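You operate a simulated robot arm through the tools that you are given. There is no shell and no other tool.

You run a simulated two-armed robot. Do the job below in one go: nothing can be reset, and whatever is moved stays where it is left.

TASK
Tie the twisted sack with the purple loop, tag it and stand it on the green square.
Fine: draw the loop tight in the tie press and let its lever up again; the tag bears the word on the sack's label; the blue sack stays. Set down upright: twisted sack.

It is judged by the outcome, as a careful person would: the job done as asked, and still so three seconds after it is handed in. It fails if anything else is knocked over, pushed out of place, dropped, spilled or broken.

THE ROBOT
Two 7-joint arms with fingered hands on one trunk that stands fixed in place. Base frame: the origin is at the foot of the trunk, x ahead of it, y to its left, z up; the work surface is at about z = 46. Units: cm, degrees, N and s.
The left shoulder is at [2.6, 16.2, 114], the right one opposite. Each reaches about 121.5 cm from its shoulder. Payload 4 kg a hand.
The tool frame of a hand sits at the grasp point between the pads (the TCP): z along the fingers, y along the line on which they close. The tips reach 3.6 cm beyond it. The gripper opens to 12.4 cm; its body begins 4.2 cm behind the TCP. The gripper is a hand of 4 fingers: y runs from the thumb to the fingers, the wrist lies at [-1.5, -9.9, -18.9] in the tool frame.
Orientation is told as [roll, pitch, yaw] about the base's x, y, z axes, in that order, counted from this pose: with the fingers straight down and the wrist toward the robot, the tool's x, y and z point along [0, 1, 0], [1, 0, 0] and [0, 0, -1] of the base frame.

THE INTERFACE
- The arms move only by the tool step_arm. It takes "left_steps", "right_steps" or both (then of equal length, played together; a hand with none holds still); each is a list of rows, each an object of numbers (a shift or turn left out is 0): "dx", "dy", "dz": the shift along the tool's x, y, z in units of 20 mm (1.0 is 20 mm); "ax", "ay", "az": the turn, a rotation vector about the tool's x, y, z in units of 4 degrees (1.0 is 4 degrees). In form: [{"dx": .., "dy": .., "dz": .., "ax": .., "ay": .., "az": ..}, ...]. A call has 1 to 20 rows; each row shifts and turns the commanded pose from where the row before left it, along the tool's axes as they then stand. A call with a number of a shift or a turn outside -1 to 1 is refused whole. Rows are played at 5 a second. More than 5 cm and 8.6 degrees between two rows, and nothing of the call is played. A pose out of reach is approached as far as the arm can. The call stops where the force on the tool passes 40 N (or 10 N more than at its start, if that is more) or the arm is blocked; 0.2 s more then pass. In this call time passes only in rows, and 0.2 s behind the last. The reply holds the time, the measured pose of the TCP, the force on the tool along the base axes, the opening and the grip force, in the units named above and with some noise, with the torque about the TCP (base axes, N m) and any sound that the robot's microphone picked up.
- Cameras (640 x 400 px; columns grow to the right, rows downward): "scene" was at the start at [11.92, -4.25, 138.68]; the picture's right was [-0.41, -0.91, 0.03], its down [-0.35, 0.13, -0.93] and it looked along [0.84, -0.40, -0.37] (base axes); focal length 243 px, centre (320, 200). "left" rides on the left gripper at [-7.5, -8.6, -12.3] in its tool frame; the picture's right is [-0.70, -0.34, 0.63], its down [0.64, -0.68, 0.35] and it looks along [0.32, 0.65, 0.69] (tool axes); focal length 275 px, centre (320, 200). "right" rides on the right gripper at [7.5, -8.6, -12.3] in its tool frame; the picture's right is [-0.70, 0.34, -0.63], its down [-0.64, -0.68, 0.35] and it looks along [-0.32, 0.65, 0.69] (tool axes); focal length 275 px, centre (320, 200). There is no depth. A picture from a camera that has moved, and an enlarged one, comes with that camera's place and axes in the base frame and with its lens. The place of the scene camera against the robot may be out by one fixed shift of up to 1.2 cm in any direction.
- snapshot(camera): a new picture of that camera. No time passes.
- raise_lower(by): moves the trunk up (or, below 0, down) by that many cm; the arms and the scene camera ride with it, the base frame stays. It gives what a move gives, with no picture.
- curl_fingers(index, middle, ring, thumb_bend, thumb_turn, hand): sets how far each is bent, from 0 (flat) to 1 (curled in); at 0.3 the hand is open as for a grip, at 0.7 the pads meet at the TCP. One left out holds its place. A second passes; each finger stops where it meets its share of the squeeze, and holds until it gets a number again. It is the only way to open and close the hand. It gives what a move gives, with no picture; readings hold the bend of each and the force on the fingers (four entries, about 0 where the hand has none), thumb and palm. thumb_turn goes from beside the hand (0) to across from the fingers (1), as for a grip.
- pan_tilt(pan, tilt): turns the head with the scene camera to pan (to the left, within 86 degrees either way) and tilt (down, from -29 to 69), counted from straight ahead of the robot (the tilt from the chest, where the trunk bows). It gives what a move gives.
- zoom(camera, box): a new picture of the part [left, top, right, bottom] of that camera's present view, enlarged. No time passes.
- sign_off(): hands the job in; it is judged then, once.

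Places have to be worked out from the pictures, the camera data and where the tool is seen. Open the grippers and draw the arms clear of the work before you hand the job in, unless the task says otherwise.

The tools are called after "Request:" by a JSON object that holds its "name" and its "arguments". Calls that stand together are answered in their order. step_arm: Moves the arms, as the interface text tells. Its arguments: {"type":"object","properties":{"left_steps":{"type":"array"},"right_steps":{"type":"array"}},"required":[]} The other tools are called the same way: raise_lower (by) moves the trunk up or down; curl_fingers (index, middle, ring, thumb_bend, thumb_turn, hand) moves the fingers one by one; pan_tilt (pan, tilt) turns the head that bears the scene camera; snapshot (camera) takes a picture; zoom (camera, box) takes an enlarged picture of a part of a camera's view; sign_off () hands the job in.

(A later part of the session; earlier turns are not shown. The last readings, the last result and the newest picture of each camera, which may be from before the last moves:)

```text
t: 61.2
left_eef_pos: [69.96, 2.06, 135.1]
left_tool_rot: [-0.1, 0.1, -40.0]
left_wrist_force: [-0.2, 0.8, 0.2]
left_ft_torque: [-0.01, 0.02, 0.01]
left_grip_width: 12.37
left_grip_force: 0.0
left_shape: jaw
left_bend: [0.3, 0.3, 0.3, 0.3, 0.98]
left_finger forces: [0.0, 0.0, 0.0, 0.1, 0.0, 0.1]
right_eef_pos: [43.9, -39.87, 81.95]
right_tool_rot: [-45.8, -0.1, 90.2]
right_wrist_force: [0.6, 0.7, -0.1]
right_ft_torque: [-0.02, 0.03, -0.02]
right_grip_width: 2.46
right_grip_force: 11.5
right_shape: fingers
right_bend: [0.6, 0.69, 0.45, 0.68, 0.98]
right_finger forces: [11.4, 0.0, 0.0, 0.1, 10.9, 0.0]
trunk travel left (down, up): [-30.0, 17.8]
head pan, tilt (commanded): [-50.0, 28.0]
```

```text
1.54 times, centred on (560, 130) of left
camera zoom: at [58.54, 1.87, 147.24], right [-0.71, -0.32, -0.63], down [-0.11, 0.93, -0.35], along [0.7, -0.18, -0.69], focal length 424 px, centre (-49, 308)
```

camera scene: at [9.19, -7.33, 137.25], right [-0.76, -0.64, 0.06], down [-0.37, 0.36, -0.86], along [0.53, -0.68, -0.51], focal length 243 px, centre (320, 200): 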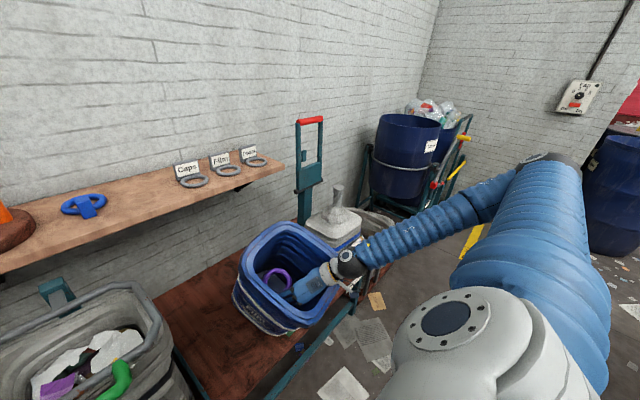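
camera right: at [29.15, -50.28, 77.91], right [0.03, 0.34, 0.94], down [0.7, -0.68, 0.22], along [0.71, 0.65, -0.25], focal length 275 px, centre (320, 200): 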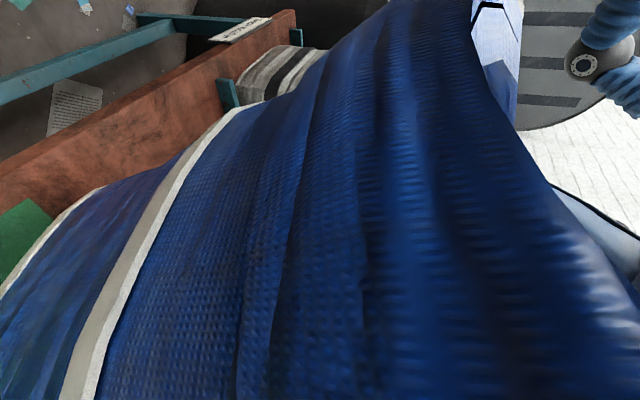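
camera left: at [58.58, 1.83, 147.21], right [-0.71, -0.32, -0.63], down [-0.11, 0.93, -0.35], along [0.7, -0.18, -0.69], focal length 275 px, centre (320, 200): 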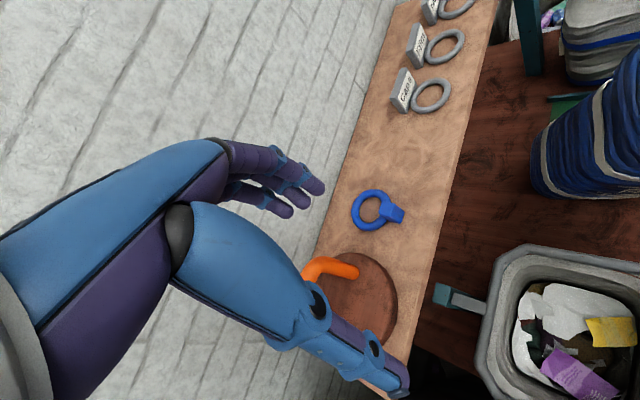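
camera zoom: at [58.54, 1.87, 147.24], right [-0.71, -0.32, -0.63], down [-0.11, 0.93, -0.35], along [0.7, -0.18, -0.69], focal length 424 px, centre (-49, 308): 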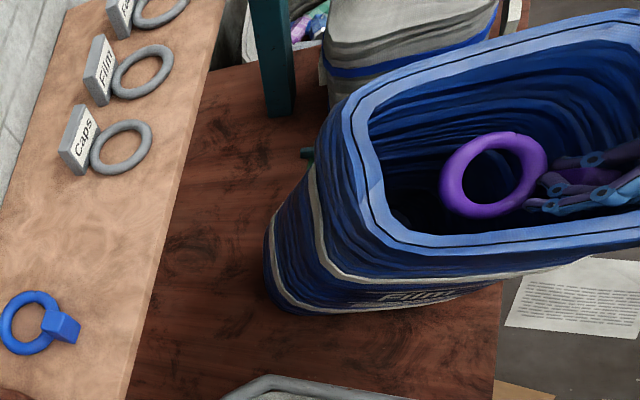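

Nearly upright again. Continuing upward a few more cm.

Request:
{"name": "step_arm", "arguments": {"right_steps": [{"dx": -0.25, "dz": -0.24}, {"dx": -0.25, "dz": -0.24}, {"dx": -0.25, "dz": -0.24}, {"dx": -0.25, "dz": -0.24}]}}

Request:
{"name": "zoom", "arguments": {"camera": "scene", "box": [190, 190, 390, 350]}}

Request:
{"name": "zoom", "arguments": {"camera": "left", "box": [480, 0, 640, 260]}}

```text
t: 62.2
left_eef_pos: [70.05, 2.03, 135.04]
left_tool_rot: [0.0, 0.1, -40.0]
left_wrist_force: [-0.3, -0.6, -0.2]
left_ft_torque: [-0.03, -0.01, 0.01]
left_grip_width: 12.4
left_grip_force: 0.2
left_shape: jaw
left_bend: [0.3, 0.3, 0.3, 0.3, 0.98]
left_finger forces: [0.0, 0.1, 0.1, 0.0, 0.0, 0.1]
right_eef_pos: [43.9, -39.97, 85.02]
right_tool_rot: [-45.8, 0.0, 90.2]
right_wrist_force: [0.6, -0.1, -1.0]
right_ft_torque: [0.02, -0.02, -0.04]
right_grip_width: 2.46
right_grip_force: 11.0
right_shape: fingers
right_bend: [0.6, 0.69, 0.45, 0.68, 0.98]
right_finger forces: [11.3, 0.1, 0.0, 0.1, 10.9, 0.1]
trunk travel left (down, up): [-30.0, 17.8]
head pan, tilt (commanded): [-50.0, 28.0]
```

```text
2.50 times, centred on (290, 270) of scene
camera zoom: at [9.17, -7.33, 137.26], right [-0.76, -0.64, 0.06], down [-0.37, 0.36, -0.86], along [0.53, -0.68, -0.51], focal length 607 px, centre (395, 25)
```

zoom: 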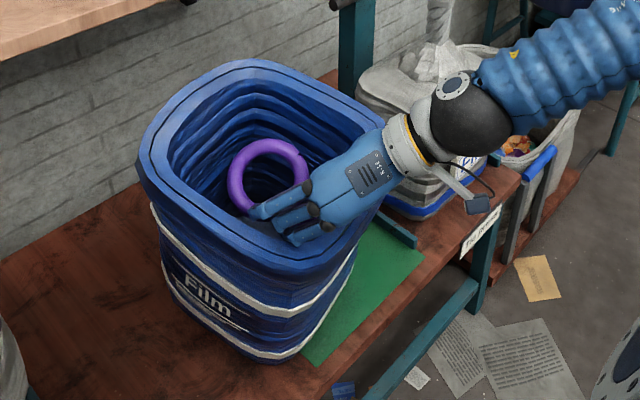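

```text
1.54 times, centred on (560, 130) of left
camera zoom: at [58.55, 1.87, 147.23], right [-0.71, -0.32, -0.63], down [-0.11, 0.93, -0.35], along [0.7, -0.18, -0.69], focal length 424 px, centre (-49, 308)
```

zoom: 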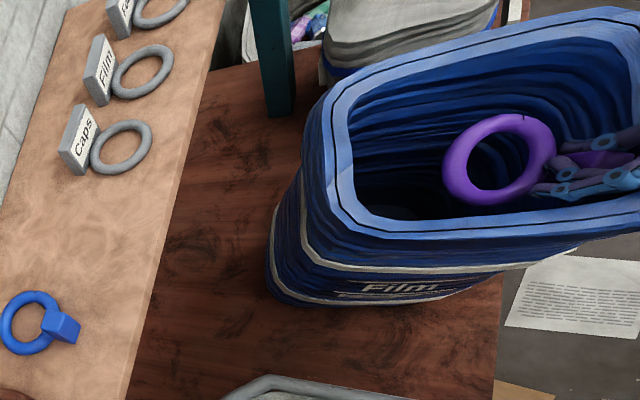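

The sack looks upright. I keep raising until the hand is clear of it.

Request:
{"name": "step_arm", "arguments": {"right_steps": [{"dx": -0.4, "dz": -0.39}, {"dx": -0.4, "dz": -0.39}, {"dx": -0.4, "dz": -0.39}, {"dx": -0.5, "dz": -0.48}, {"dx": -0.5, "dz": -0.48}, {"dx": -0.5, "dz": -0.48}]}}

Request:
{"name": "snapshot", "arguments": {"camera": "scene"}}

Request:
{"name": "snapshot", "arguments": {"camera": "left"}}

```text
t: 63.6
left_eef_pos: [69.94, 1.95, 135.13]
left_tool_rot: [0.1, 0.0, -39.9]
left_wrist_force: [0.3, -0.3, 0.3]
left_ft_torque: [0.01, 0.03, -0.01]
left_grip_width: 12.37
left_grip_force: 0.1
left_shape: jaw
left_bend: [0.3, 0.3, 0.3, 0.3, 0.98]
left_finger forces: [0.0, 0.0, 0.0, 0.0, 0.1, 0.1]
right_eef_pos: [44.18, -40.15, 92.42]
right_tool_rot: [-45.8, 0.0, 90.2]
right_wrist_force: [-0.4, -0.6, -0.1]
right_ft_torque: [-0.01, 0.02, 0.03]
right_grip_width: 2.45
right_grip_force: 11.6
right_shape: fingers
right_bend: [0.6, 0.69, 0.45, 0.68, 0.98]
right_finger forces: [11.1, 0.1, 0.1, 0.1, 10.8, 0.0]
trunk travel left (down, up): [-30.0, 17.8]
head pan, tilt (commanded): [-50.0, 28.0]
```

```text
taken
camera scene: at [9.16, -7.3, 137.26], right [-0.76, -0.64, 0.06], down [-0.37, 0.36, -0.86], along [0.53, -0.68, -0.51], focal length 243 px, centre (320, 200)
```

scene: 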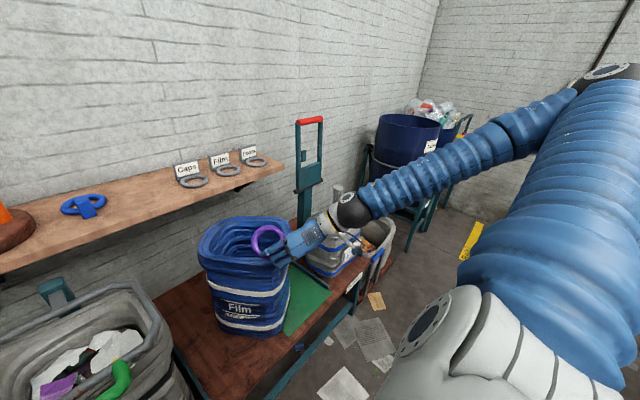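

```text
taken
camera left: at [58.54, 1.9, 147.24], right [-0.71, -0.32, -0.63], down [-0.11, 0.93, -0.35], along [0.7, -0.18, -0.69], focal length 275 px, centre (320, 200)
```

left: 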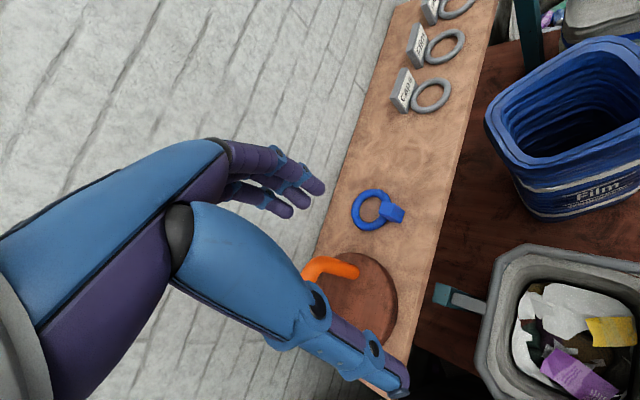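

The blue sack is upright again, though it seems to have shifted/turned; I'll fix that after the loop is safely out of the way. First I raise the right hand in small monitored moves and take it to the right, away from the blue sack.

Request:
{"name": "step_arm", "arguments": {"right_steps": [{"dx": -0.57, "dz": -0.557}, {"dx": -0.57, "dz": -0.557}, {"dx": -0.57, "dz": -0.557}, {"dx": -0.57, "dz": -0.557}, {"dx": -0.57, "dz": -0.557}, {"dx": -0.57, "dz": -0.557}]}}

Request:
{"name": "step_arm", "arguments": {"right_steps": [{"dy": -0.9}, {"dy": -0.9}, {"dy": -0.9}, {"dy": -0.9}, {"dy": -0.9}]}}

```text
t: 65.0
left_eef_pos: [70.01, 2.18, 135.14]
left_tool_rot: [0.0, 0.0, -40.1]
left_wrist_force: [0.2, 0.6, -0.6]
left_ft_torque: [-0.01, -0.01, 0.02]
left_grip_width: 12.35
left_grip_force: 0.0
left_shape: jaw
left_bend: [0.3, 0.3, 0.3, 0.3, 0.98]
left_finger forces: [0.0, 0.0, 0.0, 0.0, 0.0, 0.0]
right_eef_pos: [43.87, -39.96, 101.92]
right_tool_rot: [-45.9, 0.0, 90.2]
right_wrist_force: [-0.8, -0.1, 0.0]
right_ft_torque: [-0.02, 0.03, 0.02]
right_grip_width: 2.44
right_grip_force: 11.0
right_shape: fingers
right_bend: [0.6, 0.69, 0.45, 0.68, 0.98]
right_finger forces: [11.1, 0.1, 0.1, 0.1, 10.9, 0.0]
trunk travel left (down, up): [-30.0, 17.8]
head pan, tilt (commanded): [-50.0, 28.0]
```

```text
t: 66.2
left_eef_pos: [69.91, 2.03, 135.24]
left_tool_rot: [0.0, 0.1, -40.0]
left_wrist_force: [0.6, -0.2, -0.3]
left_ft_torque: [0.0, 0.01, 0.04]
left_grip_width: 12.39
left_grip_force: 0.0
left_shape: jaw
left_bend: [0.3, 0.3, 0.3, 0.3, 0.98]
left_finger forces: [0.0, 0.0, 0.0, 0.0, 0.0, 0.0]
right_eef_pos: [43.84, -48.93, 101.79]
right_tool_rot: [-45.9, -0.1, 90.1]
right_wrist_force: [-0.1, 0.0, -0.9]
right_ft_torque: [0.02, 0.02, 0.04]
right_grip_width: 2.43
right_grip_force: 11.3
right_shape: fingers
right_bend: [0.6, 0.69, 0.45, 0.68, 0.98]
right_finger forces: [11.1, 0.1, 0.0, 0.0, 10.9, 0.0]
trunk travel left (down, up): [-30.0, 17.8]
head pan, tilt (commanded): [-50.0, 28.0]
```

Moving smoothly. Continuing to the right while bringing the fingers back to horizontal.

Request:
{"name": "step_arm", "arguments": {"right_steps": [{"dy": -0.9, "ay": -1}, {"dy": -0.9, "ay": -1}, {"dy": -0.9, "ay": -1}, {"dy": -0.9, "ay": -1}, {"dy": -0.9, "ay": -1}, {"dy": -0.9, "ay": -1}]}}

Request:
{"name": "snapshot", "arguments": {"camera": "scene"}}

```text
t: 67.6
left_eef_pos: [69.94, 1.88, 135.08]
left_tool_rot: [0.0, 0.0, -40.0]
left_wrist_force: [-0.4, -0.4, 1.2]
left_ft_torque: [0.04, 0.01, 0.0]
left_grip_width: 12.37
left_grip_force: 0.1
left_shape: jaw
left_bend: [0.3, 0.3, 0.3, 0.3, 0.98]
left_finger forces: [0.1, 0.0, 0.0, 0.0, 0.0, 0.1]
right_eef_pos: [43.95, -59.69, 101.9]
right_tool_rot: [-70.0, -0.1, 90.3]
right_wrist_force: [0.4, -0.6, -0.3]
right_ft_torque: [0.0, -0.02, 0.01]
right_grip_width: 2.44
right_grip_force: 11.6
right_shape: fingers
right_bend: [0.6, 0.69, 0.45, 0.68, 0.98]
right_finger forces: [11.0, 0.0, 0.0, 0.0, 10.9, 0.0]
trunk travel left (down, up): [-30.0, 17.8]
head pan, tilt (commanded): [-50.0, 28.0]
```

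```text
taken
camera scene: at [9.14, -7.42, 137.25], right [-0.76, -0.64, 0.06], down [-0.37, 0.36, -0.86], along [0.53, -0.68, -0.51], focal length 243 px, centre (320, 200)
```

scene: 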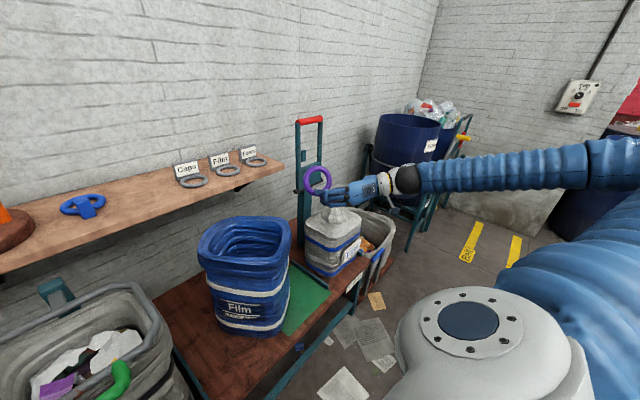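

Request:
{"name": "zoom", "arguments": {"camera": "scene", "box": [280, 145, 400, 225]}}

Request:
{"name": "snapshot", "arguments": {"camera": "right"}}

```text
5.00 times, centred on (340, 185) of scene
camera zoom: at [9.14, -7.42, 137.25], right [-0.76, -0.64, 0.06], down [-0.37, 0.36, -0.86], along [0.53, -0.68, -0.51], focal length 1214 px, centre (220, 275)
```

zoom: 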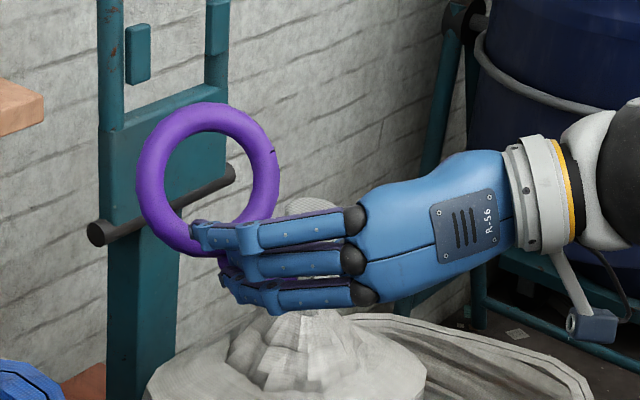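

```text
taken
camera right: at [29.76, -68.41, 99.04], right [-0.36, 0.33, 0.87], down [0.55, -0.68, 0.49], along [0.76, 0.65, 0.06], focal length 275 px, centre (320, 200)
```

right: 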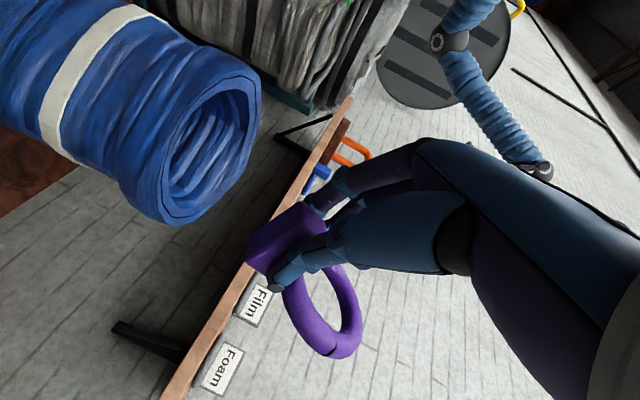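

The loop pivoted in the pinch during the collision: the ring now stands roughly upright above the fingers. I examine its exact orientation in the grip.

Request:
{"name": "zoom", "arguments": {"camera": "right", "box": [220, 170, 400, 380]}}

Request:
{"name": "zoom", "arguments": {"camera": "scene", "box": [300, 155, 360, 215]}}

```text
1.90 times, centred on (310, 275) of right
camera zoom: at [29.76, -68.41, 99.04], right [-0.36, 0.33, 0.87], down [0.55, -0.68, 0.49], along [0.76, 0.65, 0.06], focal length 524 px, centre (339, 57)
```

zoom: 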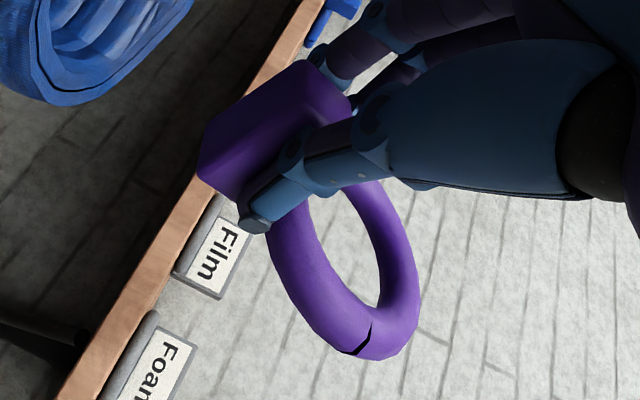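

```text
6.67 times, centred on (330, 185) of scene
camera zoom: at [9.14, -7.42, 137.25], right [-0.76, -0.64, 0.06], down [-0.37, 0.36, -0.86], along [0.53, -0.68, -0.51], focal length 1619 px, centre (253, 300)
```

zoom: 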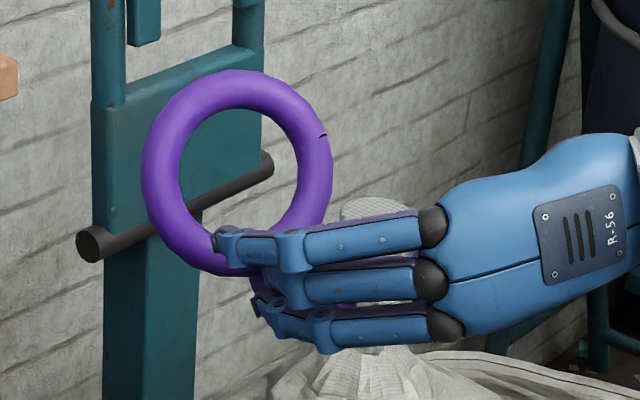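

The ring now sits perpendicular to the fingers (normal along the finger direction, tilted ~22°), so with the fingers pointing down it will lie horizontal below the fingertips — actually handy for lowering over the neck. I raise a little and turn the fingers down in monitored steps.

Request:
{"name": "step_arm", "arguments": {"right_steps": [{"dx": -0.94, "dz": -0.342}, {"dx": -0.94, "dz": -0.342}, {"dx": -0.94, "dz": -0.342}, {"ay": 1}, {"ay": 1}, {"ay": 1}, {"ay": 1}, {"ay": 1}]}}

Request:
{"name": "step_arm", "arguments": {"right_steps": [{"ay": 1}, {"ay": 1}, {"ay": 1}, {"ay": 1}, {"ay": 1}, {"ay": 1}]}}

```text
t: 69.4
left_eef_pos: [69.98, 2.0, 134.99]
left_tool_rot: [-0.1, 0.0, -39.9]
left_wrist_force: [0.6, -0.1, -0.1]
left_ft_torque: [-0.01, -0.01, 0.03]
left_grip_width: 12.38
left_grip_force: 0.0
left_shape: jaw
left_bend: [0.3, 0.3, 0.3, 0.3, 0.98]
left_finger forces: [0.1, 0.0, 0.0, 0.0, 0.0, 0.0]
right_eef_pos: [43.91, -59.73, 107.93]
right_tool_rot: [-49.8, -0.2, 90.3]
right_wrist_force: [0.3, -0.3, 0.8]
right_ft_torque: [-0.03, -0.01, -0.02]
right_grip_width: 2.45
right_grip_force: 10.8
right_shape: fingers
right_bend: [0.6, 0.69, 0.45, 0.68, 0.98]
right_finger forces: [11.0, 0.1, 0.1, 0.0, 10.8, 0.0]
trunk travel left (down, up): [-30.0, 17.8]
head pan, tilt (commanded): [-50.0, 28.0]
```

```text
t: 70.8
left_eef_pos: [70.03, 2.07, 135.06]
left_tool_rot: [-0.1, 0.1, -40.1]
left_wrist_force: [-0.4, -0.6, -0.9]
left_ft_torque: [-0.02, 0.05, 0.0]
left_grip_width: 12.38
left_grip_force: 0.0
left_shape: jaw
left_bend: [0.3, 0.3, 0.3, 0.3, 0.98]
left_finger forces: [0.0, 0.0, 0.1, 0.1, 0.1, 0.0]
right_eef_pos: [43.99, -59.98, 108.05]
right_tool_rot: [-25.8, -0.1, 90.2]
right_wrist_force: [-0.9, -0.6, -0.5]
right_ft_torque: [-0.01, 0.0, 0.04]
right_grip_width: 2.45
right_grip_force: 11.1
right_shape: fingers
right_bend: [0.6, 0.69, 0.45, 0.68, 0.98]
right_finger forces: [10.9, 0.0, 0.0, 0.0, 10.8, 0.0]
trunk travel left (down, up): [-30.0, 17.8]
head pan, tilt (commanded): [-50.0, 28.0]
```

Turning works. Continuing to fingers-down, then leaning by ~22° about the palm axis so the ring comes level.

Request:
{"name": "step_arm", "arguments": {"right_steps": [{"ay": 1}, {"ay": 1}, {"ay": 1}, {"ay": 1}, {"ay": 1}, {"ay": 1}, {"ay": 0.45}]}}

Request:
{"name": "step_arm", "arguments": {"right_steps": [{"ax": -1}, {"ax": -1}, {"ax": -1}, {"ax": -1}, {"ax": -1}]}}

Request:
{"name": "snapshot", "arguments": {"camera": "scene"}}

Request:
{"name": "snapshot", "arguments": {"camera": "right"}}

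```text
t: 72.4
left_eef_pos: [69.97, 2.07, 135.05]
left_tool_rot: [0.0, 0.0, -40.0]
left_wrist_force: [0.3, -0.6, -0.6]
left_ft_torque: [0.01, 0.02, 0.02]
left_grip_width: 12.35
left_grip_force: 0.1
left_shape: jaw
left_bend: [0.3, 0.3, 0.3, 0.3, 0.98]
left_finger forces: [0.0, 0.1, 0.1, 0.0, 0.1, 0.1]
right_eef_pos: [43.96, -59.88, 107.89]
right_tool_rot: [-0.1, -0.2, 90.1]
right_wrist_force: [0.6, -0.2, -0.5]
right_ft_torque: [0.01, 0.0, 0.02]
right_grip_width: 2.48
right_grip_force: 10.6
right_shape: fingers
right_bend: [0.6, 0.69, 0.45, 0.68, 0.98]
right_finger forces: [10.8, 0.1, 0.1, 0.1, 10.7, 0.0]
trunk travel left (down, up): [-30.0, 17.8]
head pan, tilt (commanded): [-50.0, 28.0]
```

```text
t: 73.6
left_eef_pos: [70.0, 1.99, 135.07]
left_tool_rot: [0.0, -0.1, -40.0]
left_wrist_force: [-0.2, -0.8, -0.4]
left_ft_torque: [0.01, 0.0, -0.02]
left_grip_width: 12.37
left_grip_force: 0.1
left_shape: jaw
left_bend: [0.3, 0.3, 0.3, 0.3, 0.98]
left_finger forces: [0.0, 0.0, 0.0, 0.0, 0.0, 0.0]
right_eef_pos: [44.05, -59.97, 107.93]
right_tool_rot: [-0.2, -20.2, 90.2]
right_wrist_force: [-1.0, -0.3, -0.3]
right_ft_torque: [-0.02, 0.02, -0.01]
right_grip_width: 2.47
right_grip_force: 11.2
right_shape: fingers
right_bend: [0.6, 0.69, 0.45, 0.68, 0.98]
right_finger forces: [10.8, 0.1, 0.0, 0.0, 10.7, 0.0]
trunk travel left (down, up): [-30.0, 17.8]
head pan, tilt (commanded): [-50.0, 28.0]
```

```text
taken
camera scene: at [9.18, -7.42, 137.25], right [-0.76, -0.64, 0.06], down [-0.37, 0.36, -0.86], along [0.53, -0.68, -0.51], focal length 243 px, centre (320, 200)
```

scene: 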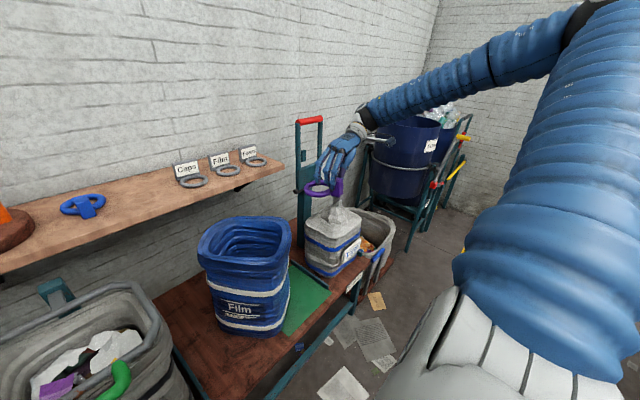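

```text
taken
camera right: at [36.48, -72.32, 116.28], right [0.69, 0.1, 0.71], down [0.65, -0.52, -0.56], along [0.31, 0.85, -0.42], focal length 275 px, centre (320, 200)
```

right: 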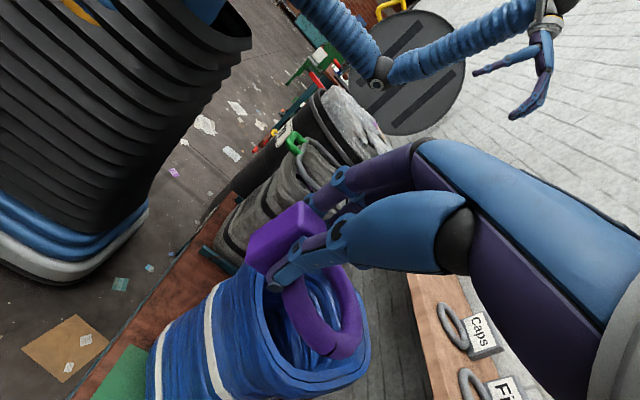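

Request:
{"name": "zoom", "arguments": {"camera": "scene", "box": [280, 130, 400, 220]}}

Request:
{"name": "zoom", "arguments": {"camera": "right", "box": [220, 170, 420, 380]}}

```text
4.44 times, centred on (340, 175) of scene
camera zoom: at [9.18, -7.42, 137.25], right [-0.76, -0.64, 0.06], down [-0.37, 0.36, -0.86], along [0.53, -0.68, -0.51], focal length 1080 px, centre (231, 311)
```

zoom: 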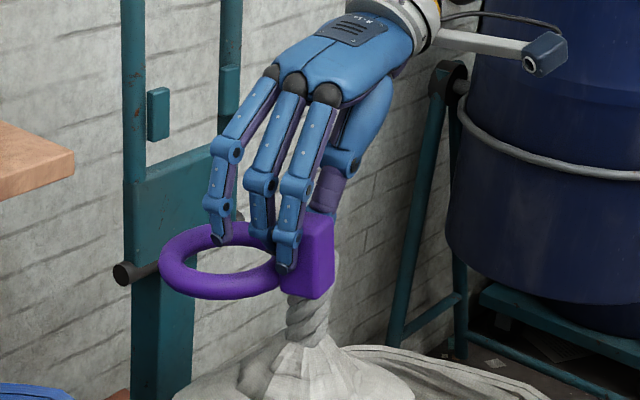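

```text
1.90 times, centred on (320, 275) of right
camera zoom: at [36.48, -72.32, 116.28], right [0.69, 0.1, 0.71], down [0.65, -0.52, -0.56], along [0.31, 0.85, -0.42], focal length 524 px, centre (320, 57)
```

zoom: 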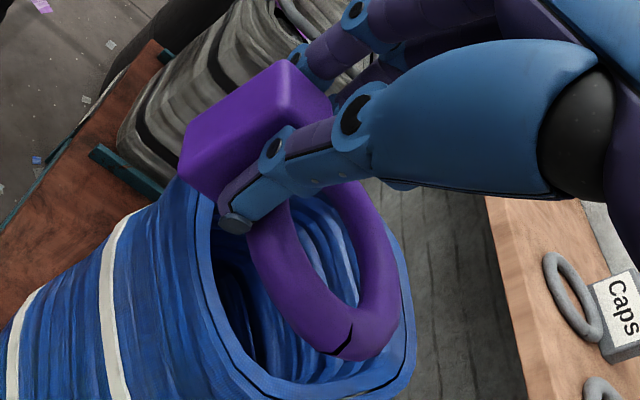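

The ring is now level, about (5.4, 2.0, −5.7) cm from the TCP. To keep the wrist within reach over the neck, I turn the hand −36° about the vertical, then carry the loop over to the neck at height.

Request:
{"name": "step_arm", "arguments": {"right_steps": [{"ay": -0.345, "az": 0.938}, {"ay": -0.345, "az": 0.938}, {"ay": -0.345, "az": 0.938}, {"ay": -0.345, "az": 0.938}, {"ay": -0.345, "az": 0.938}, {"ay": -0.345, "az": 0.938}, {"ay": -0.345, "az": 0.938}, {"ay": -0.345, "az": 0.938}, {"ay": -0.345, "az": 0.938}]}}

Request:
{"name": "step_arm", "arguments": {"right_steps": [{"dx": -0.8625, "dy": -0.485, "dz": -0.178}, {"dx": -0.8625, "dy": -0.485, "dz": -0.178}, {"dx": -0.8625, "dy": -0.485, "dz": -0.178}, {"dx": -0.8625, "dy": -0.485, "dz": -0.178}, {"dx": -0.8625, "dy": -0.485, "dz": -0.178}, {"dx": -0.8625, "dy": -0.485, "dz": -0.178}]}}

```text
t: 75.6
left_eef_pos: [69.93, 2.06, 135.14]
left_tool_rot: [0.1, 0.1, -40.0]
left_wrist_force: [-0.8, 0.3, -0.8]
left_ft_torque: [-0.02, -0.03, 0.0]
left_grip_width: 12.36
left_grip_force: 0.1
left_shape: jaw
left_bend: [0.3, 0.3, 0.3, 0.3, 0.98]
left_finger forces: [0.0, 0.0, 0.0, 0.1, 0.0, 0.0]
right_eef_pos: [44.05, -59.75, 107.93]
right_tool_rot: [-0.3, -20.1, 54.1]
right_wrist_force: [-0.5, -0.2, -0.9]
right_ft_torque: [-0.04, 0.03, -0.01]
right_grip_width: 2.43
right_grip_force: 11.3
right_shape: fingers
right_bend: [0.6, 0.69, 0.45, 0.68, 0.98]
right_finger forces: [10.9, 0.2, 0.1, 0.0, 10.7, 0.0]
trunk travel left (down, up): [-30.0, 17.8]
head pan, tilt (commanded): [-50.0, 28.0]
```

```text
t: 77.0
left_eef_pos: [70.09, 1.95, 135.11]
left_tool_rot: [0.1, 0.0, -40.0]
left_wrist_force: [1.1, 0.1, -0.6]
left_ft_torque: [0.03, -0.01, 0.02]
left_grip_width: 12.36
left_grip_force: 0.0
left_shape: jaw
left_bend: [0.3, 0.3, 0.3, 0.3, 0.98]
left_finger forces: [0.0, 0.0, 0.1, 0.0, 0.0, 0.0]
right_eef_pos: [48.8, -71.14, 107.71]
right_tool_rot: [0.0, -20.3, 54.2]
right_wrist_force: [0.5, 0.2, 0.2]
right_ft_torque: [0.03, 0.04, -0.05]
right_grip_width: 2.44
right_grip_force: 10.5
right_shape: fingers
right_bend: [0.6, 0.69, 0.45, 0.68, 0.98]
right_finger forces: [10.9, 0.1, 0.0, 0.0, 10.9, 0.0]
trunk travel left (down, up): [-30.0, 17.8]
head pan, tilt (commanded): [-50.0, 28.0]
```

No limits reported; continuing over the neck.

Request:
{"name": "step_arm", "arguments": {"right_steps": [{"dx": -0.8625, "dy": -0.485, "dz": -0.178}, {"dx": -0.8625, "dy": -0.485, "dz": -0.178}, {"dx": -0.8625, "dy": -0.485, "dz": -0.178}, {"dx": -0.8625, "dy": -0.485, "dz": -0.178}, {"dx": -0.8625, "dy": -0.485, "dz": -0.178}, {"dx": -0.8625, "dy": -0.485, "dz": -0.178}]}}

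Request:
{"name": "snapshot", "arguments": {"camera": "right"}}

Request:
{"name": "zoom", "arguments": {"camera": "scene", "box": [290, 120, 420, 230]}}

```text
t: 78.4
left_eef_pos: [70.05, 1.97, 135.15]
left_tool_rot: [0.0, 0.1, -40.0]
left_wrist_force: [-0.1, -0.9, 0.2]
left_ft_torque: [0.0, 0.04, 0.03]
left_grip_width: 12.41
left_grip_force: 0.0
left_shape: jaw
left_bend: [0.3, 0.3, 0.3, 0.3, 0.98]
left_finger forces: [0.0, 0.0, 0.0, 0.0, 0.0, 0.0]
right_eef_pos: [53.64, -82.18, 108.04]
right_tool_rot: [-0.1, -20.1, 54.2]
right_wrist_force: [-0.3, -0.1, -1.3]
right_ft_torque: [0.0, -0.01, 0.0]
right_grip_width: 2.44
right_grip_force: 11.0
right_shape: fingers
right_bend: [0.6, 0.69, 0.45, 0.68, 0.98]
right_finger forces: [11.0, 0.1, 0.0, 0.1, 10.7, 0.0]
trunk travel left (down, up): [-30.0, 17.8]
head pan, tilt (commanded): [-50.0, 28.0]
```

```text
taken
camera right: at [40.22, -87.84, 116.39], right [0.62, -0.33, 0.71], down [0.22, -0.8, -0.56], along [0.75, 0.5, -0.43], focal length 275 px, centre (320, 200)
```

right: 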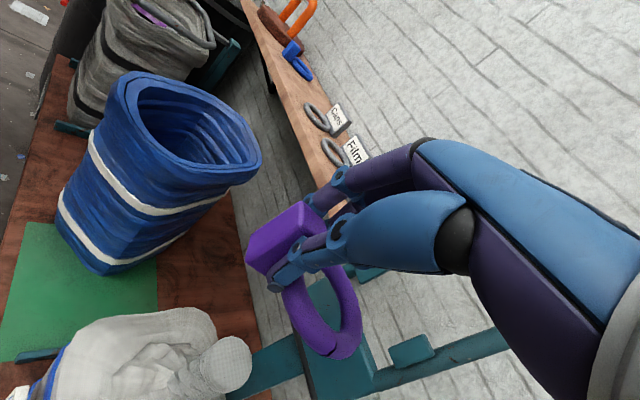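

```text
3.64 times, centred on (355, 175) of scene
camera zoom: at [9.23, -7.44, 137.24], right [-0.76, -0.64, 0.06], down [-0.37, 0.36, -0.86], along [0.53, -0.68, -0.51], focal length 883 px, centre (193, 291)
```

zoom: 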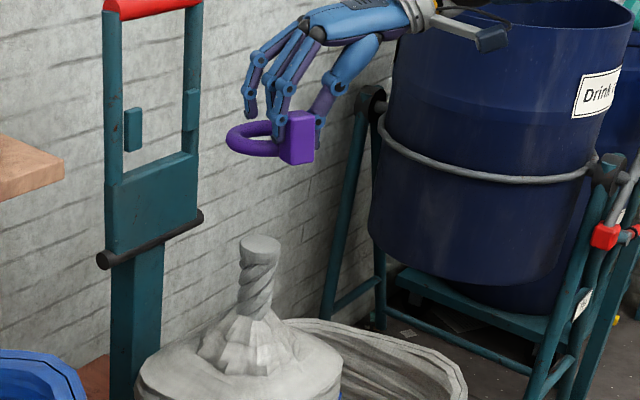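

The ring is about above the neck. I zoom in on both views for fine alignment.

Request:
{"name": "zoom", "arguments": {"camera": "right", "box": [180, 240, 400, 400]}}

Request:
{"name": "zoom", "arguments": {"camera": "scene", "box": [310, 140, 370, 200]}}

```text
2.50 times, centred on (290, 320) of right
camera zoom: at [40.22, -87.84, 116.39], right [0.62, -0.33, 0.71], down [0.22, -0.8, -0.56], along [0.75, 0.5, -0.43], focal length 688 px, centre (395, -100)
```

zoom: 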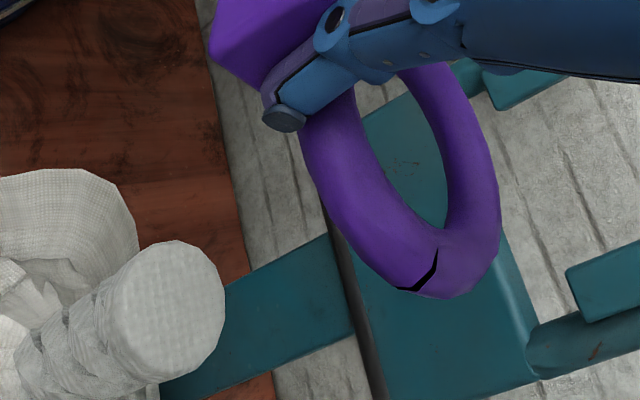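

```text
6.67 times, centred on (340, 170) of scene
camera zoom: at [9.23, -7.44, 137.24], right [-0.76, -0.64, 0.06], down [-0.37, 0.36, -0.86], along [0.53, -0.68, -0.51], focal length 1619 px, centre (187, 400)
```

zoom: 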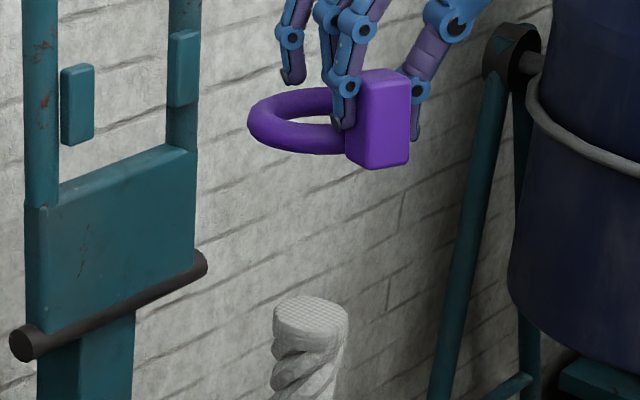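

Both views agree the ring centre is ≈0.8 cm too far left of the neck axis. I lower about 10 cm while shifting that much to the right, then re-check just above the neck.

Request:
{"name": "step_arm", "arguments": {"right_steps": [{"dx": -0.04, "dy": -0.338, "dz": 0.764}, {"dx": -0.04, "dy": -0.338, "dz": 0.764}, {"dx": -0.04, "dy": -0.338, "dz": 0.764}, {"dx": -0.04, "dy": -0.338, "dz": 0.764}, {"dx": -0.04, "dy": -0.338, "dz": 0.764}, {"dx": -0.04, "dy": -0.338, "dz": 0.764}]}}

Request:
{"name": "zoom", "arguments": {"camera": "right", "box": [180, 240, 400, 400]}}

Request:
{"name": "zoom", "arguments": {"camera": "scene", "box": [310, 150, 370, 210]}}

```text
t: 79.8
left_eef_pos: [70.04, 1.97, 134.96]
left_tool_rot: [0.0, 0.2, -39.9]
left_wrist_force: [0.2, -0.3, 0.3]
left_ft_torque: [0.01, 0.0, 0.01]
left_grip_width: 12.37
left_grip_force: 0.0
left_shape: jaw
left_bend: [0.3, 0.3, 0.3, 0.3, 0.98]
left_finger forces: [0.1, 0.1, 0.0, 0.0, 0.0, 0.0]
right_eef_pos: [53.48, -82.81, 97.81]
right_tool_rot: [-0.1, -20.3, 54.4]
right_wrist_force: [0.2, -0.1, 0.0]
right_ft_torque: [0.01, -0.01, 0.02]
right_grip_width: 2.45
right_grip_force: 10.4
right_shape: fingers
right_bend: [0.6, 0.69, 0.45, 0.68, 0.98]
right_finger forces: [10.9, 0.2, 0.0, 0.1, 10.8, 0.0]
trunk travel left (down, up): [-30.0, 17.8]
head pan, tilt (commanded): [-50.0, 28.0]
```

```text
2.50 times, centred on (290, 320) of right
camera zoom: at [40.1, -88.43, 106.31], right [0.62, -0.33, 0.71], down [0.22, -0.8, -0.56], along [0.75, 0.5, -0.42], focal length 688 px, centre (395, -100)
```

zoom: 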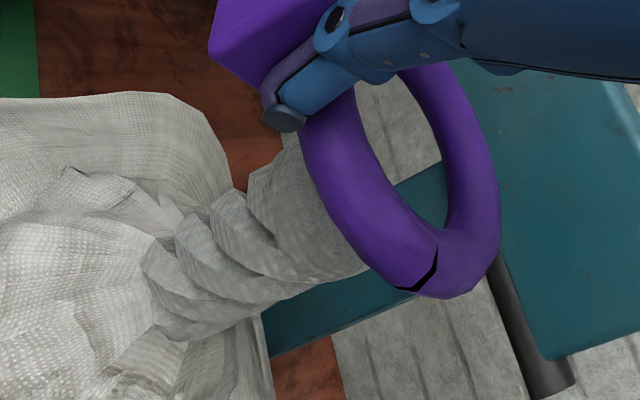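

```text
6.67 times, centred on (340, 180) of scene
camera zoom: at [9.21, -7.43, 137.24], right [-0.76, -0.64, 0.06], down [-0.37, 0.36, -0.86], along [0.53, -0.68, -0.51], focal length 1619 px, centre (187, 333)
```

zoom: 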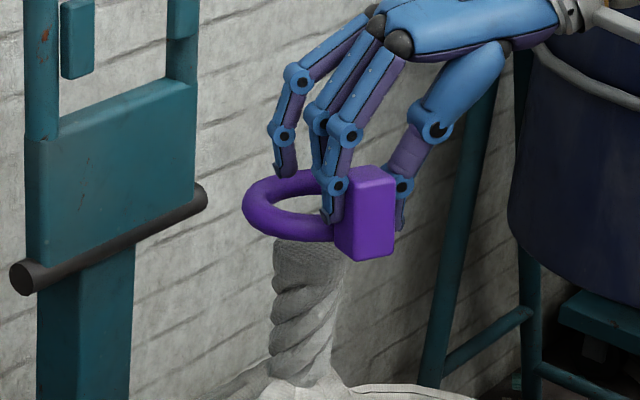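

Alignment within ~0.4 cm now. I shift slightly (−y) and lower another 2.4 cm to bring the ring to the neck's top edge, then check.

Request:
{"name": "step_arm", "arguments": {"right_steps": [{"dx": -0.085, "dy": -0.237, "dz": 0.553}, {"dx": -0.085, "dy": -0.237, "dz": 0.553}]}}

Request:
{"name": "zoom", "arguments": {"camera": "right", "box": [180, 240, 400, 400]}}

Request:
{"name": "zoom", "arguments": {"camera": "scene", "box": [310, 150, 370, 210]}}

```text
t: 80.4
left_eef_pos: [70.01, 2.03, 135.02]
left_tool_rot: [0.1, -0.1, -40.0]
left_wrist_force: [0.6, -0.8, -0.1]
left_ft_torque: [-0.02, 0.01, 0.02]
left_grip_width: 12.39
left_grip_force: 0.0
left_shape: jaw
left_bend: [0.3, 0.3, 0.3, 0.3, 0.98]
left_finger forces: [0.0, 0.0, 0.1, 0.1, 0.0, 0.0]
right_eef_pos: [53.82, -83.21, 95.53]
right_tool_rot: [-0.1, -20.2, 54.3]
right_wrist_force: [-0.1, 0.1, -0.6]
right_ft_torque: [-0.02, 0.05, -0.03]
right_grip_width: 2.42
right_grip_force: 10.5
right_shape: fingers
right_bend: [0.6, 0.69, 0.45, 0.68, 0.98]
right_finger forces: [10.8, 0.1, 0.0, 0.0, 10.8, 0.0]
trunk travel left (down, up): [-30.0, 17.8]
head pan, tilt (commanded): [-50.0, 28.0]
```

```text
2.50 times, centred on (290, 320) of right
camera zoom: at [40.49, -88.78, 104.0], right [0.62, -0.33, 0.71], down [0.22, -0.8, -0.56], along [0.75, 0.5, -0.42], focal length 688 px, centre (395, -100)
```

zoom: 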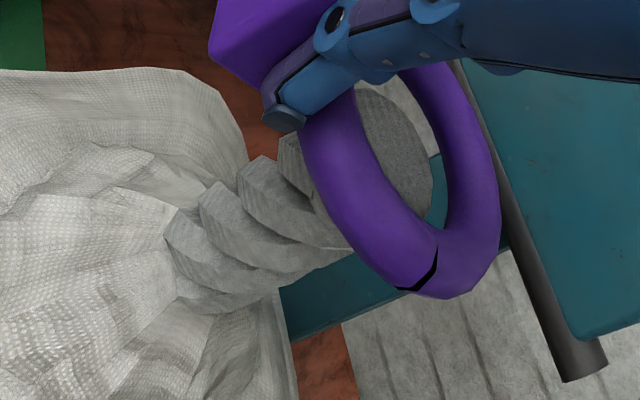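

```text
6.67 times, centred on (340, 180) of scene
camera zoom: at [9.18, -7.36, 137.25], right [-0.76, -0.64, 0.06], down [-0.37, 0.36, -0.86], along [0.53, -0.68, -0.51], focal length 1619 px, centre (187, 333)
```

zoom: 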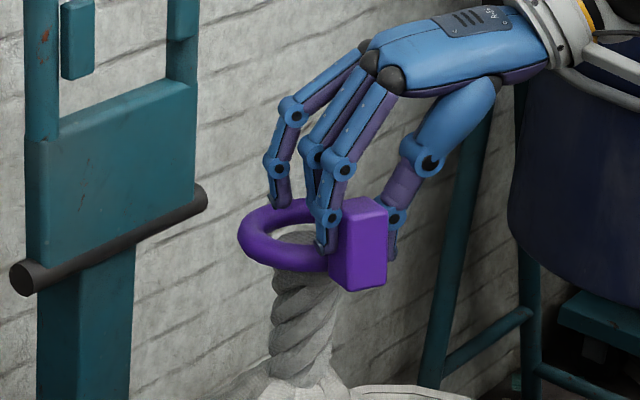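

The neck top shows inside the ring hole in both views, centred within ~2 mm. Lowering in small steps along the vertical.

Request:
{"name": "step_arm", "arguments": {"right_steps": [{"dy": -0.173, "dz": 0.469}, {"dy": -0.173, "dz": 0.469}, {"dy": -0.173, "dz": 0.469}]}}

Request:
{"name": "zoom", "arguments": {"camera": "right", "box": [180, 240, 400, 400]}}

Request:
{"name": "zoom", "arguments": {"camera": "scene", "box": [310, 160, 370, 220]}}

```text
t: 81.2
left_eef_pos: [70.12, 1.92, 134.98]
left_tool_rot: [0.1, 0.1, -40.0]
left_wrist_force: [0.2, -0.3, 0.1]
left_ft_torque: [0.06, 0.03, 0.01]
left_grip_width: 12.38
left_grip_force: 0.0
left_shape: jaw
left_bend: [0.3, 0.3, 0.3, 0.3, 0.98]
left_finger forces: [0.0, 0.0, 0.0, 0.0, 0.0, 0.0]
right_eef_pos: [53.69, -83.18, 92.47]
right_tool_rot: [-0.1, -20.2, 54.2]
right_wrist_force: [1.1, 0.5, -0.7]
right_ft_torque: [0.0, 0.01, 0.0]
right_grip_width: 2.47
right_grip_force: 11.6
right_shape: fingers
right_bend: [0.6, 0.69, 0.45, 0.68, 0.98]
right_finger forces: [10.8, 0.1, 0.0, 0.1, 10.9, 0.0]
trunk travel left (down, up): [-30.0, 17.8]
head pan, tilt (commanded): [-50.0, 28.0]
```

```text
2.50 times, centred on (290, 320) of right
camera zoom: at [40.44, -88.8, 100.95], right [0.62, -0.33, 0.71], down [0.22, -0.8, -0.56], along [0.75, 0.5, -0.42], focal length 688 px, centre (395, -100)
```

zoom: 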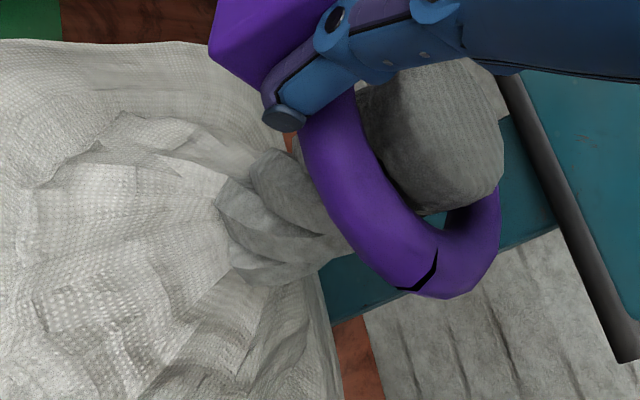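

```text
6.67 times, centred on (340, 190) of scene
camera zoom: at [9.2, -7.41, 137.25], right [-0.76, -0.64, 0.06], down [-0.37, 0.36, -0.86], along [0.53, -0.68, -0.51], focal length 1619 px, centre (187, 267)
```

zoom: 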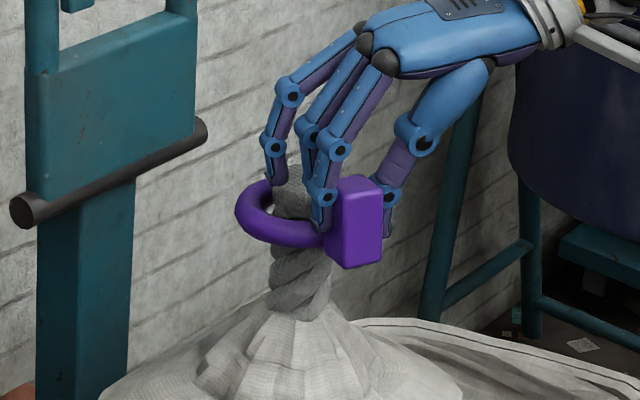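

The ring is threaded on the neck. Continuing down toward the neck's base in small steps, watching the force.

Request:
{"name": "step_arm", "arguments": {"right_steps": [{"dy": -0.19, "dz": 0.516}, {"dy": -0.19, "dz": 0.516}, {"dy": -0.19, "dz": 0.516}, {"dy": -0.19, "dz": 0.516}]}}

Request:
{"name": "zoom", "arguments": {"camera": "right", "box": [180, 240, 400, 400]}}

Request:
{"name": "zoom", "arguments": {"camera": "scene", "box": [310, 160, 370, 220]}}

```text
t: 82.2
left_eef_pos: [70.05, 1.84, 135.07]
left_tool_rot: [0.1, 0.1, -40.0]
left_wrist_force: [-0.3, -0.7, -0.7]
left_ft_torque: [-0.02, -0.03, 0.0]
left_grip_width: 12.36
left_grip_force: 0.1
left_shape: jaw
left_bend: [0.3, 0.3, 0.3, 0.3, 0.98]
left_finger forces: [0.0, 0.0, 0.0, 0.0, 0.0, 0.0]
right_eef_pos: [53.63, -83.12, 87.98]
right_tool_rot: [-0.2, -20.3, 54.2]
right_wrist_force: [0.6, -1.1, 0.0]
right_ft_torque: [0.0, 0.01, 0.02]
right_grip_width: 2.48
right_grip_force: 11.8
right_shape: fingers
right_bend: [0.6, 0.69, 0.45, 0.68, 0.98]
right_finger forces: [10.9, 0.2, 0.1, 0.0, 10.8, 0.0]
trunk travel left (down, up): [-30.0, 17.8]
head pan, tilt (commanded): [-50.0, 28.0]
```

```text
2.50 times, centred on (290, 320) of right
camera zoom: at [40.32, -88.77, 96.44], right [0.62, -0.33, 0.71], down [0.22, -0.8, -0.56], along [0.75, 0.5, -0.42], focal length 688 px, centre (395, -100)
```

zoom: 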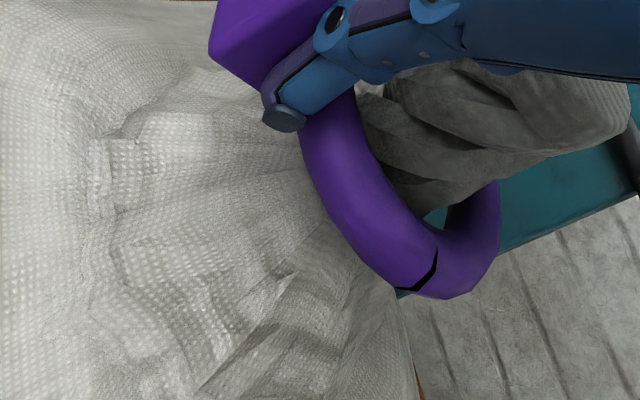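

```text
6.67 times, centred on (340, 190) of scene
camera zoom: at [9.19, -7.4, 137.25], right [-0.76, -0.64, 0.06], down [-0.37, 0.36, -0.86], along [0.53, -0.68, -0.51], focal length 1619 px, centre (187, 267)
```

zoom: 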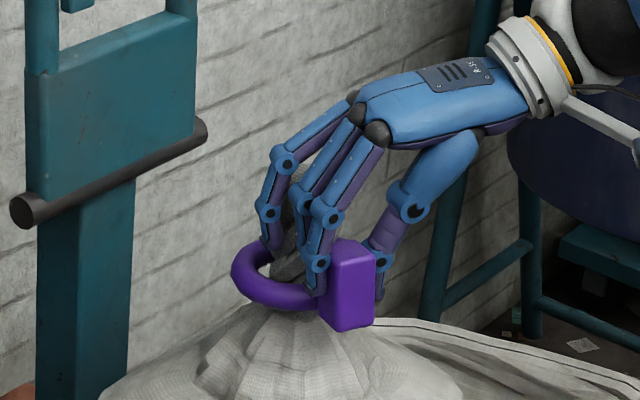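

Ring is at z≈83, just above the cone. Lowering gently another ~2 cm to rest it, watching for contact force.

Request:
{"name": "step_arm", "arguments": {"right_steps": [{"dy": -0.11, "dz": 0.3}, {"dy": -0.11, "dz": 0.3}, {"dy": -0.11, "dz": 0.3}]}}

Request:
{"name": "zoom", "arguments": {"camera": "scene", "box": [310, 160, 370, 220]}}

```text
t: 83.0
left_eef_pos: [70.0, 2.11, 135.04]
left_tool_rot: [-0.1, 0.1, -40.1]
left_wrist_force: [0.6, 0.1, 0.2]
left_ft_torque: [0.07, 0.02, -0.01]
left_grip_width: 12.37
left_grip_force: 0.1
left_shape: jaw
left_bend: [0.3, 0.3, 0.3, 0.3, 0.98]
left_finger forces: [0.0, 0.0, 0.0, 0.1, 0.0, 0.0]
right_eef_pos: [53.79, -83.13, 86.24]
right_tool_rot: [0.0, -20.2, 54.3]
right_wrist_force: [-0.3, -0.2, -1.3]
right_ft_torque: [-0.01, 0.0, 0.0]
right_grip_width: 2.44
right_grip_force: 11.0
right_shape: fingers
right_bend: [0.6, 0.69, 0.45, 0.68, 0.98]
right_finger forces: [10.9, 0.0, 0.0, 0.1, 10.8, 0.0]
trunk travel left (down, up): [-30.0, 17.8]
head pan, tilt (commanded): [-50.0, 28.0]
```

```text
6.67 times, centred on (340, 190) of scene
camera zoom: at [9.2, -7.39, 137.25], right [-0.76, -0.64, 0.06], down [-0.37, 0.36, -0.86], along [0.53, -0.68, -0.51], focal length 1619 px, centre (187, 267)
```

zoom: 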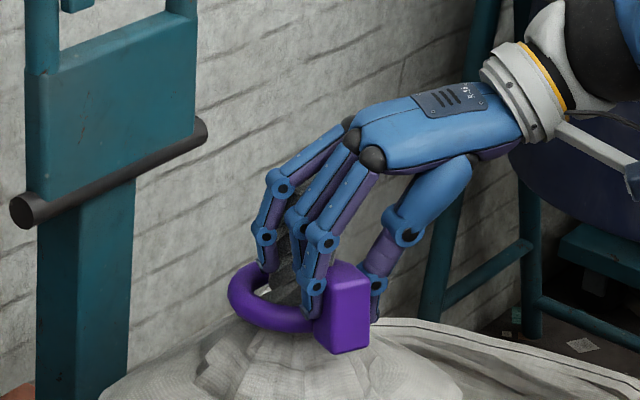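

No contact force yet; lowering another centimetre.

Request:
{"name": "step_arm", "arguments": {"right_steps": [{"dy": -0.069, "dz": 0.188}, {"dy": -0.069, "dz": 0.188}, {"dy": -0.069, "dz": 0.188}]}}

Request:
{"name": "zoom", "arguments": {"camera": "right", "box": [180, 200, 420, 400]}}

```text
t: 83.8
left_eef_pos: [70.05, 2.05, 135.03]
left_tool_rot: [0.0, 0.1, -39.9]
left_wrist_force: [0.0, 0.3, 0.3]
left_ft_torque: [0.0, 0.01, -0.01]
left_grip_width: 12.36
left_grip_force: 0.1
left_shape: jaw
left_bend: [0.3, 0.3, 0.3, 0.3, 0.98]
left_finger forces: [0.1, 0.0, 0.0, 0.1, 0.1, 0.0]
right_eef_pos: [53.76, -83.12, 85.26]
right_tool_rot: [-0.2, -20.3, 54.3]
right_wrist_force: [0.7, 0.9, 1.1]
right_ft_torque: [-0.04, -0.09, -0.02]
right_grip_width: 2.45
right_grip_force: 11.0
right_shape: fingers
right_bend: [0.6, 0.69, 0.45, 0.68, 0.98]
right_finger forces: [10.8, 0.4, 0.1, 0.0, 10.8, 0.0]
trunk travel left (down, up): [-30.0, 17.8]
head pan, tilt (commanded): [-50.0, 28.0]
```

```text
2.00 times, centred on (300, 300) of right
camera zoom: at [40.44, -88.73, 93.59], right [0.62, -0.33, 0.71], down [0.22, -0.8, -0.56], along [0.75, 0.5, -0.42], focal length 551 px, centre (360, 0)
```

zoom: 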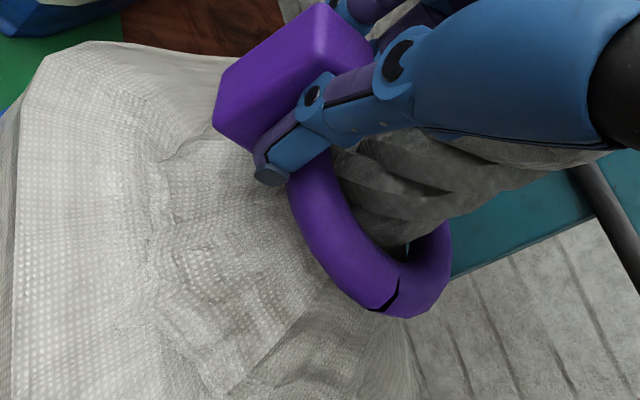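

Slight contact torque — the loop is resting on the cone. Releasing the block.

Request:
{"name": "curl_fingers", "arguments": {"hand": "right", "index": 0.48, "middle": 0.48, "thumb_bend": 0.48}}

Request:
{"name": "zoom", "arguments": {"camera": "right", "box": [180, 200, 420, 400]}}

Request:
{"name": "zoom", "arguments": {"camera": "scene", "box": [310, 160, 370, 220]}}

```text
t: 84.8
left_eef_pos: [69.96, 2.01, 135.07]
left_tool_rot: [0.0, 0.0, -40.0]
left_wrist_force: [-0.6, -0.7, -0.3]
left_ft_torque: [0.02, 0.01, -0.04]
left_grip_width: 12.36
left_grip_force: 0.1
left_shape: jaw
left_bend: [0.3, 0.3, 0.3, 0.3, 0.98]
left_finger forces: [0.0, 0.0, 0.1, 0.1, 0.0, 0.0]
right_eef_pos: [53.72, -83.21, 85.11]
right_tool_rot: [-0.2, -20.2, 54.3]
right_wrist_force: [-0.3, -0.1, 0.8]
right_ft_torque: [0.03, -0.01, -0.02]
right_grip_width: 6.8
right_grip_force: 0.0
right_shape: fingers
right_bend: [0.48, 0.48, 0.45, 0.48, 0.98]
right_finger forces: [0.0, 0.0, 0.1, 0.1, 0.0, 0.0]
trunk travel left (down, up): [-30.0, 17.8]
head pan, tilt (commanded): [-50.0, 28.0]
```

```text
2.00 times, centred on (300, 300) of right
camera zoom: at [40.43, -88.72, 93.57], right [0.62, -0.33, 0.71], down [0.22, -0.8, -0.56], along [0.75, 0.5, -0.42], focal length 551 px, centre (360, 0)
```

zoom: 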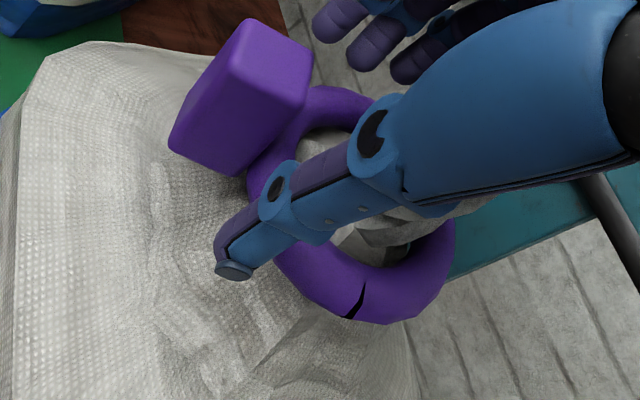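

```text
6.67 times, centred on (340, 190) of scene
camera zoom: at [9.18, -7.36, 137.25], right [-0.76, -0.64, 0.06], down [-0.37, 0.36, -0.86], along [0.53, -0.68, -0.51], focal length 1619 px, centre (187, 267)
```

zoom: 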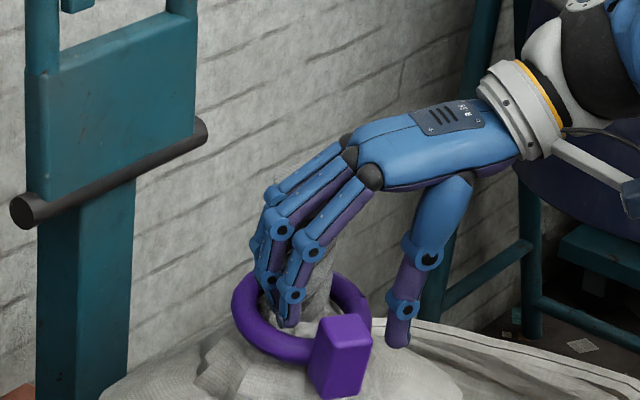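

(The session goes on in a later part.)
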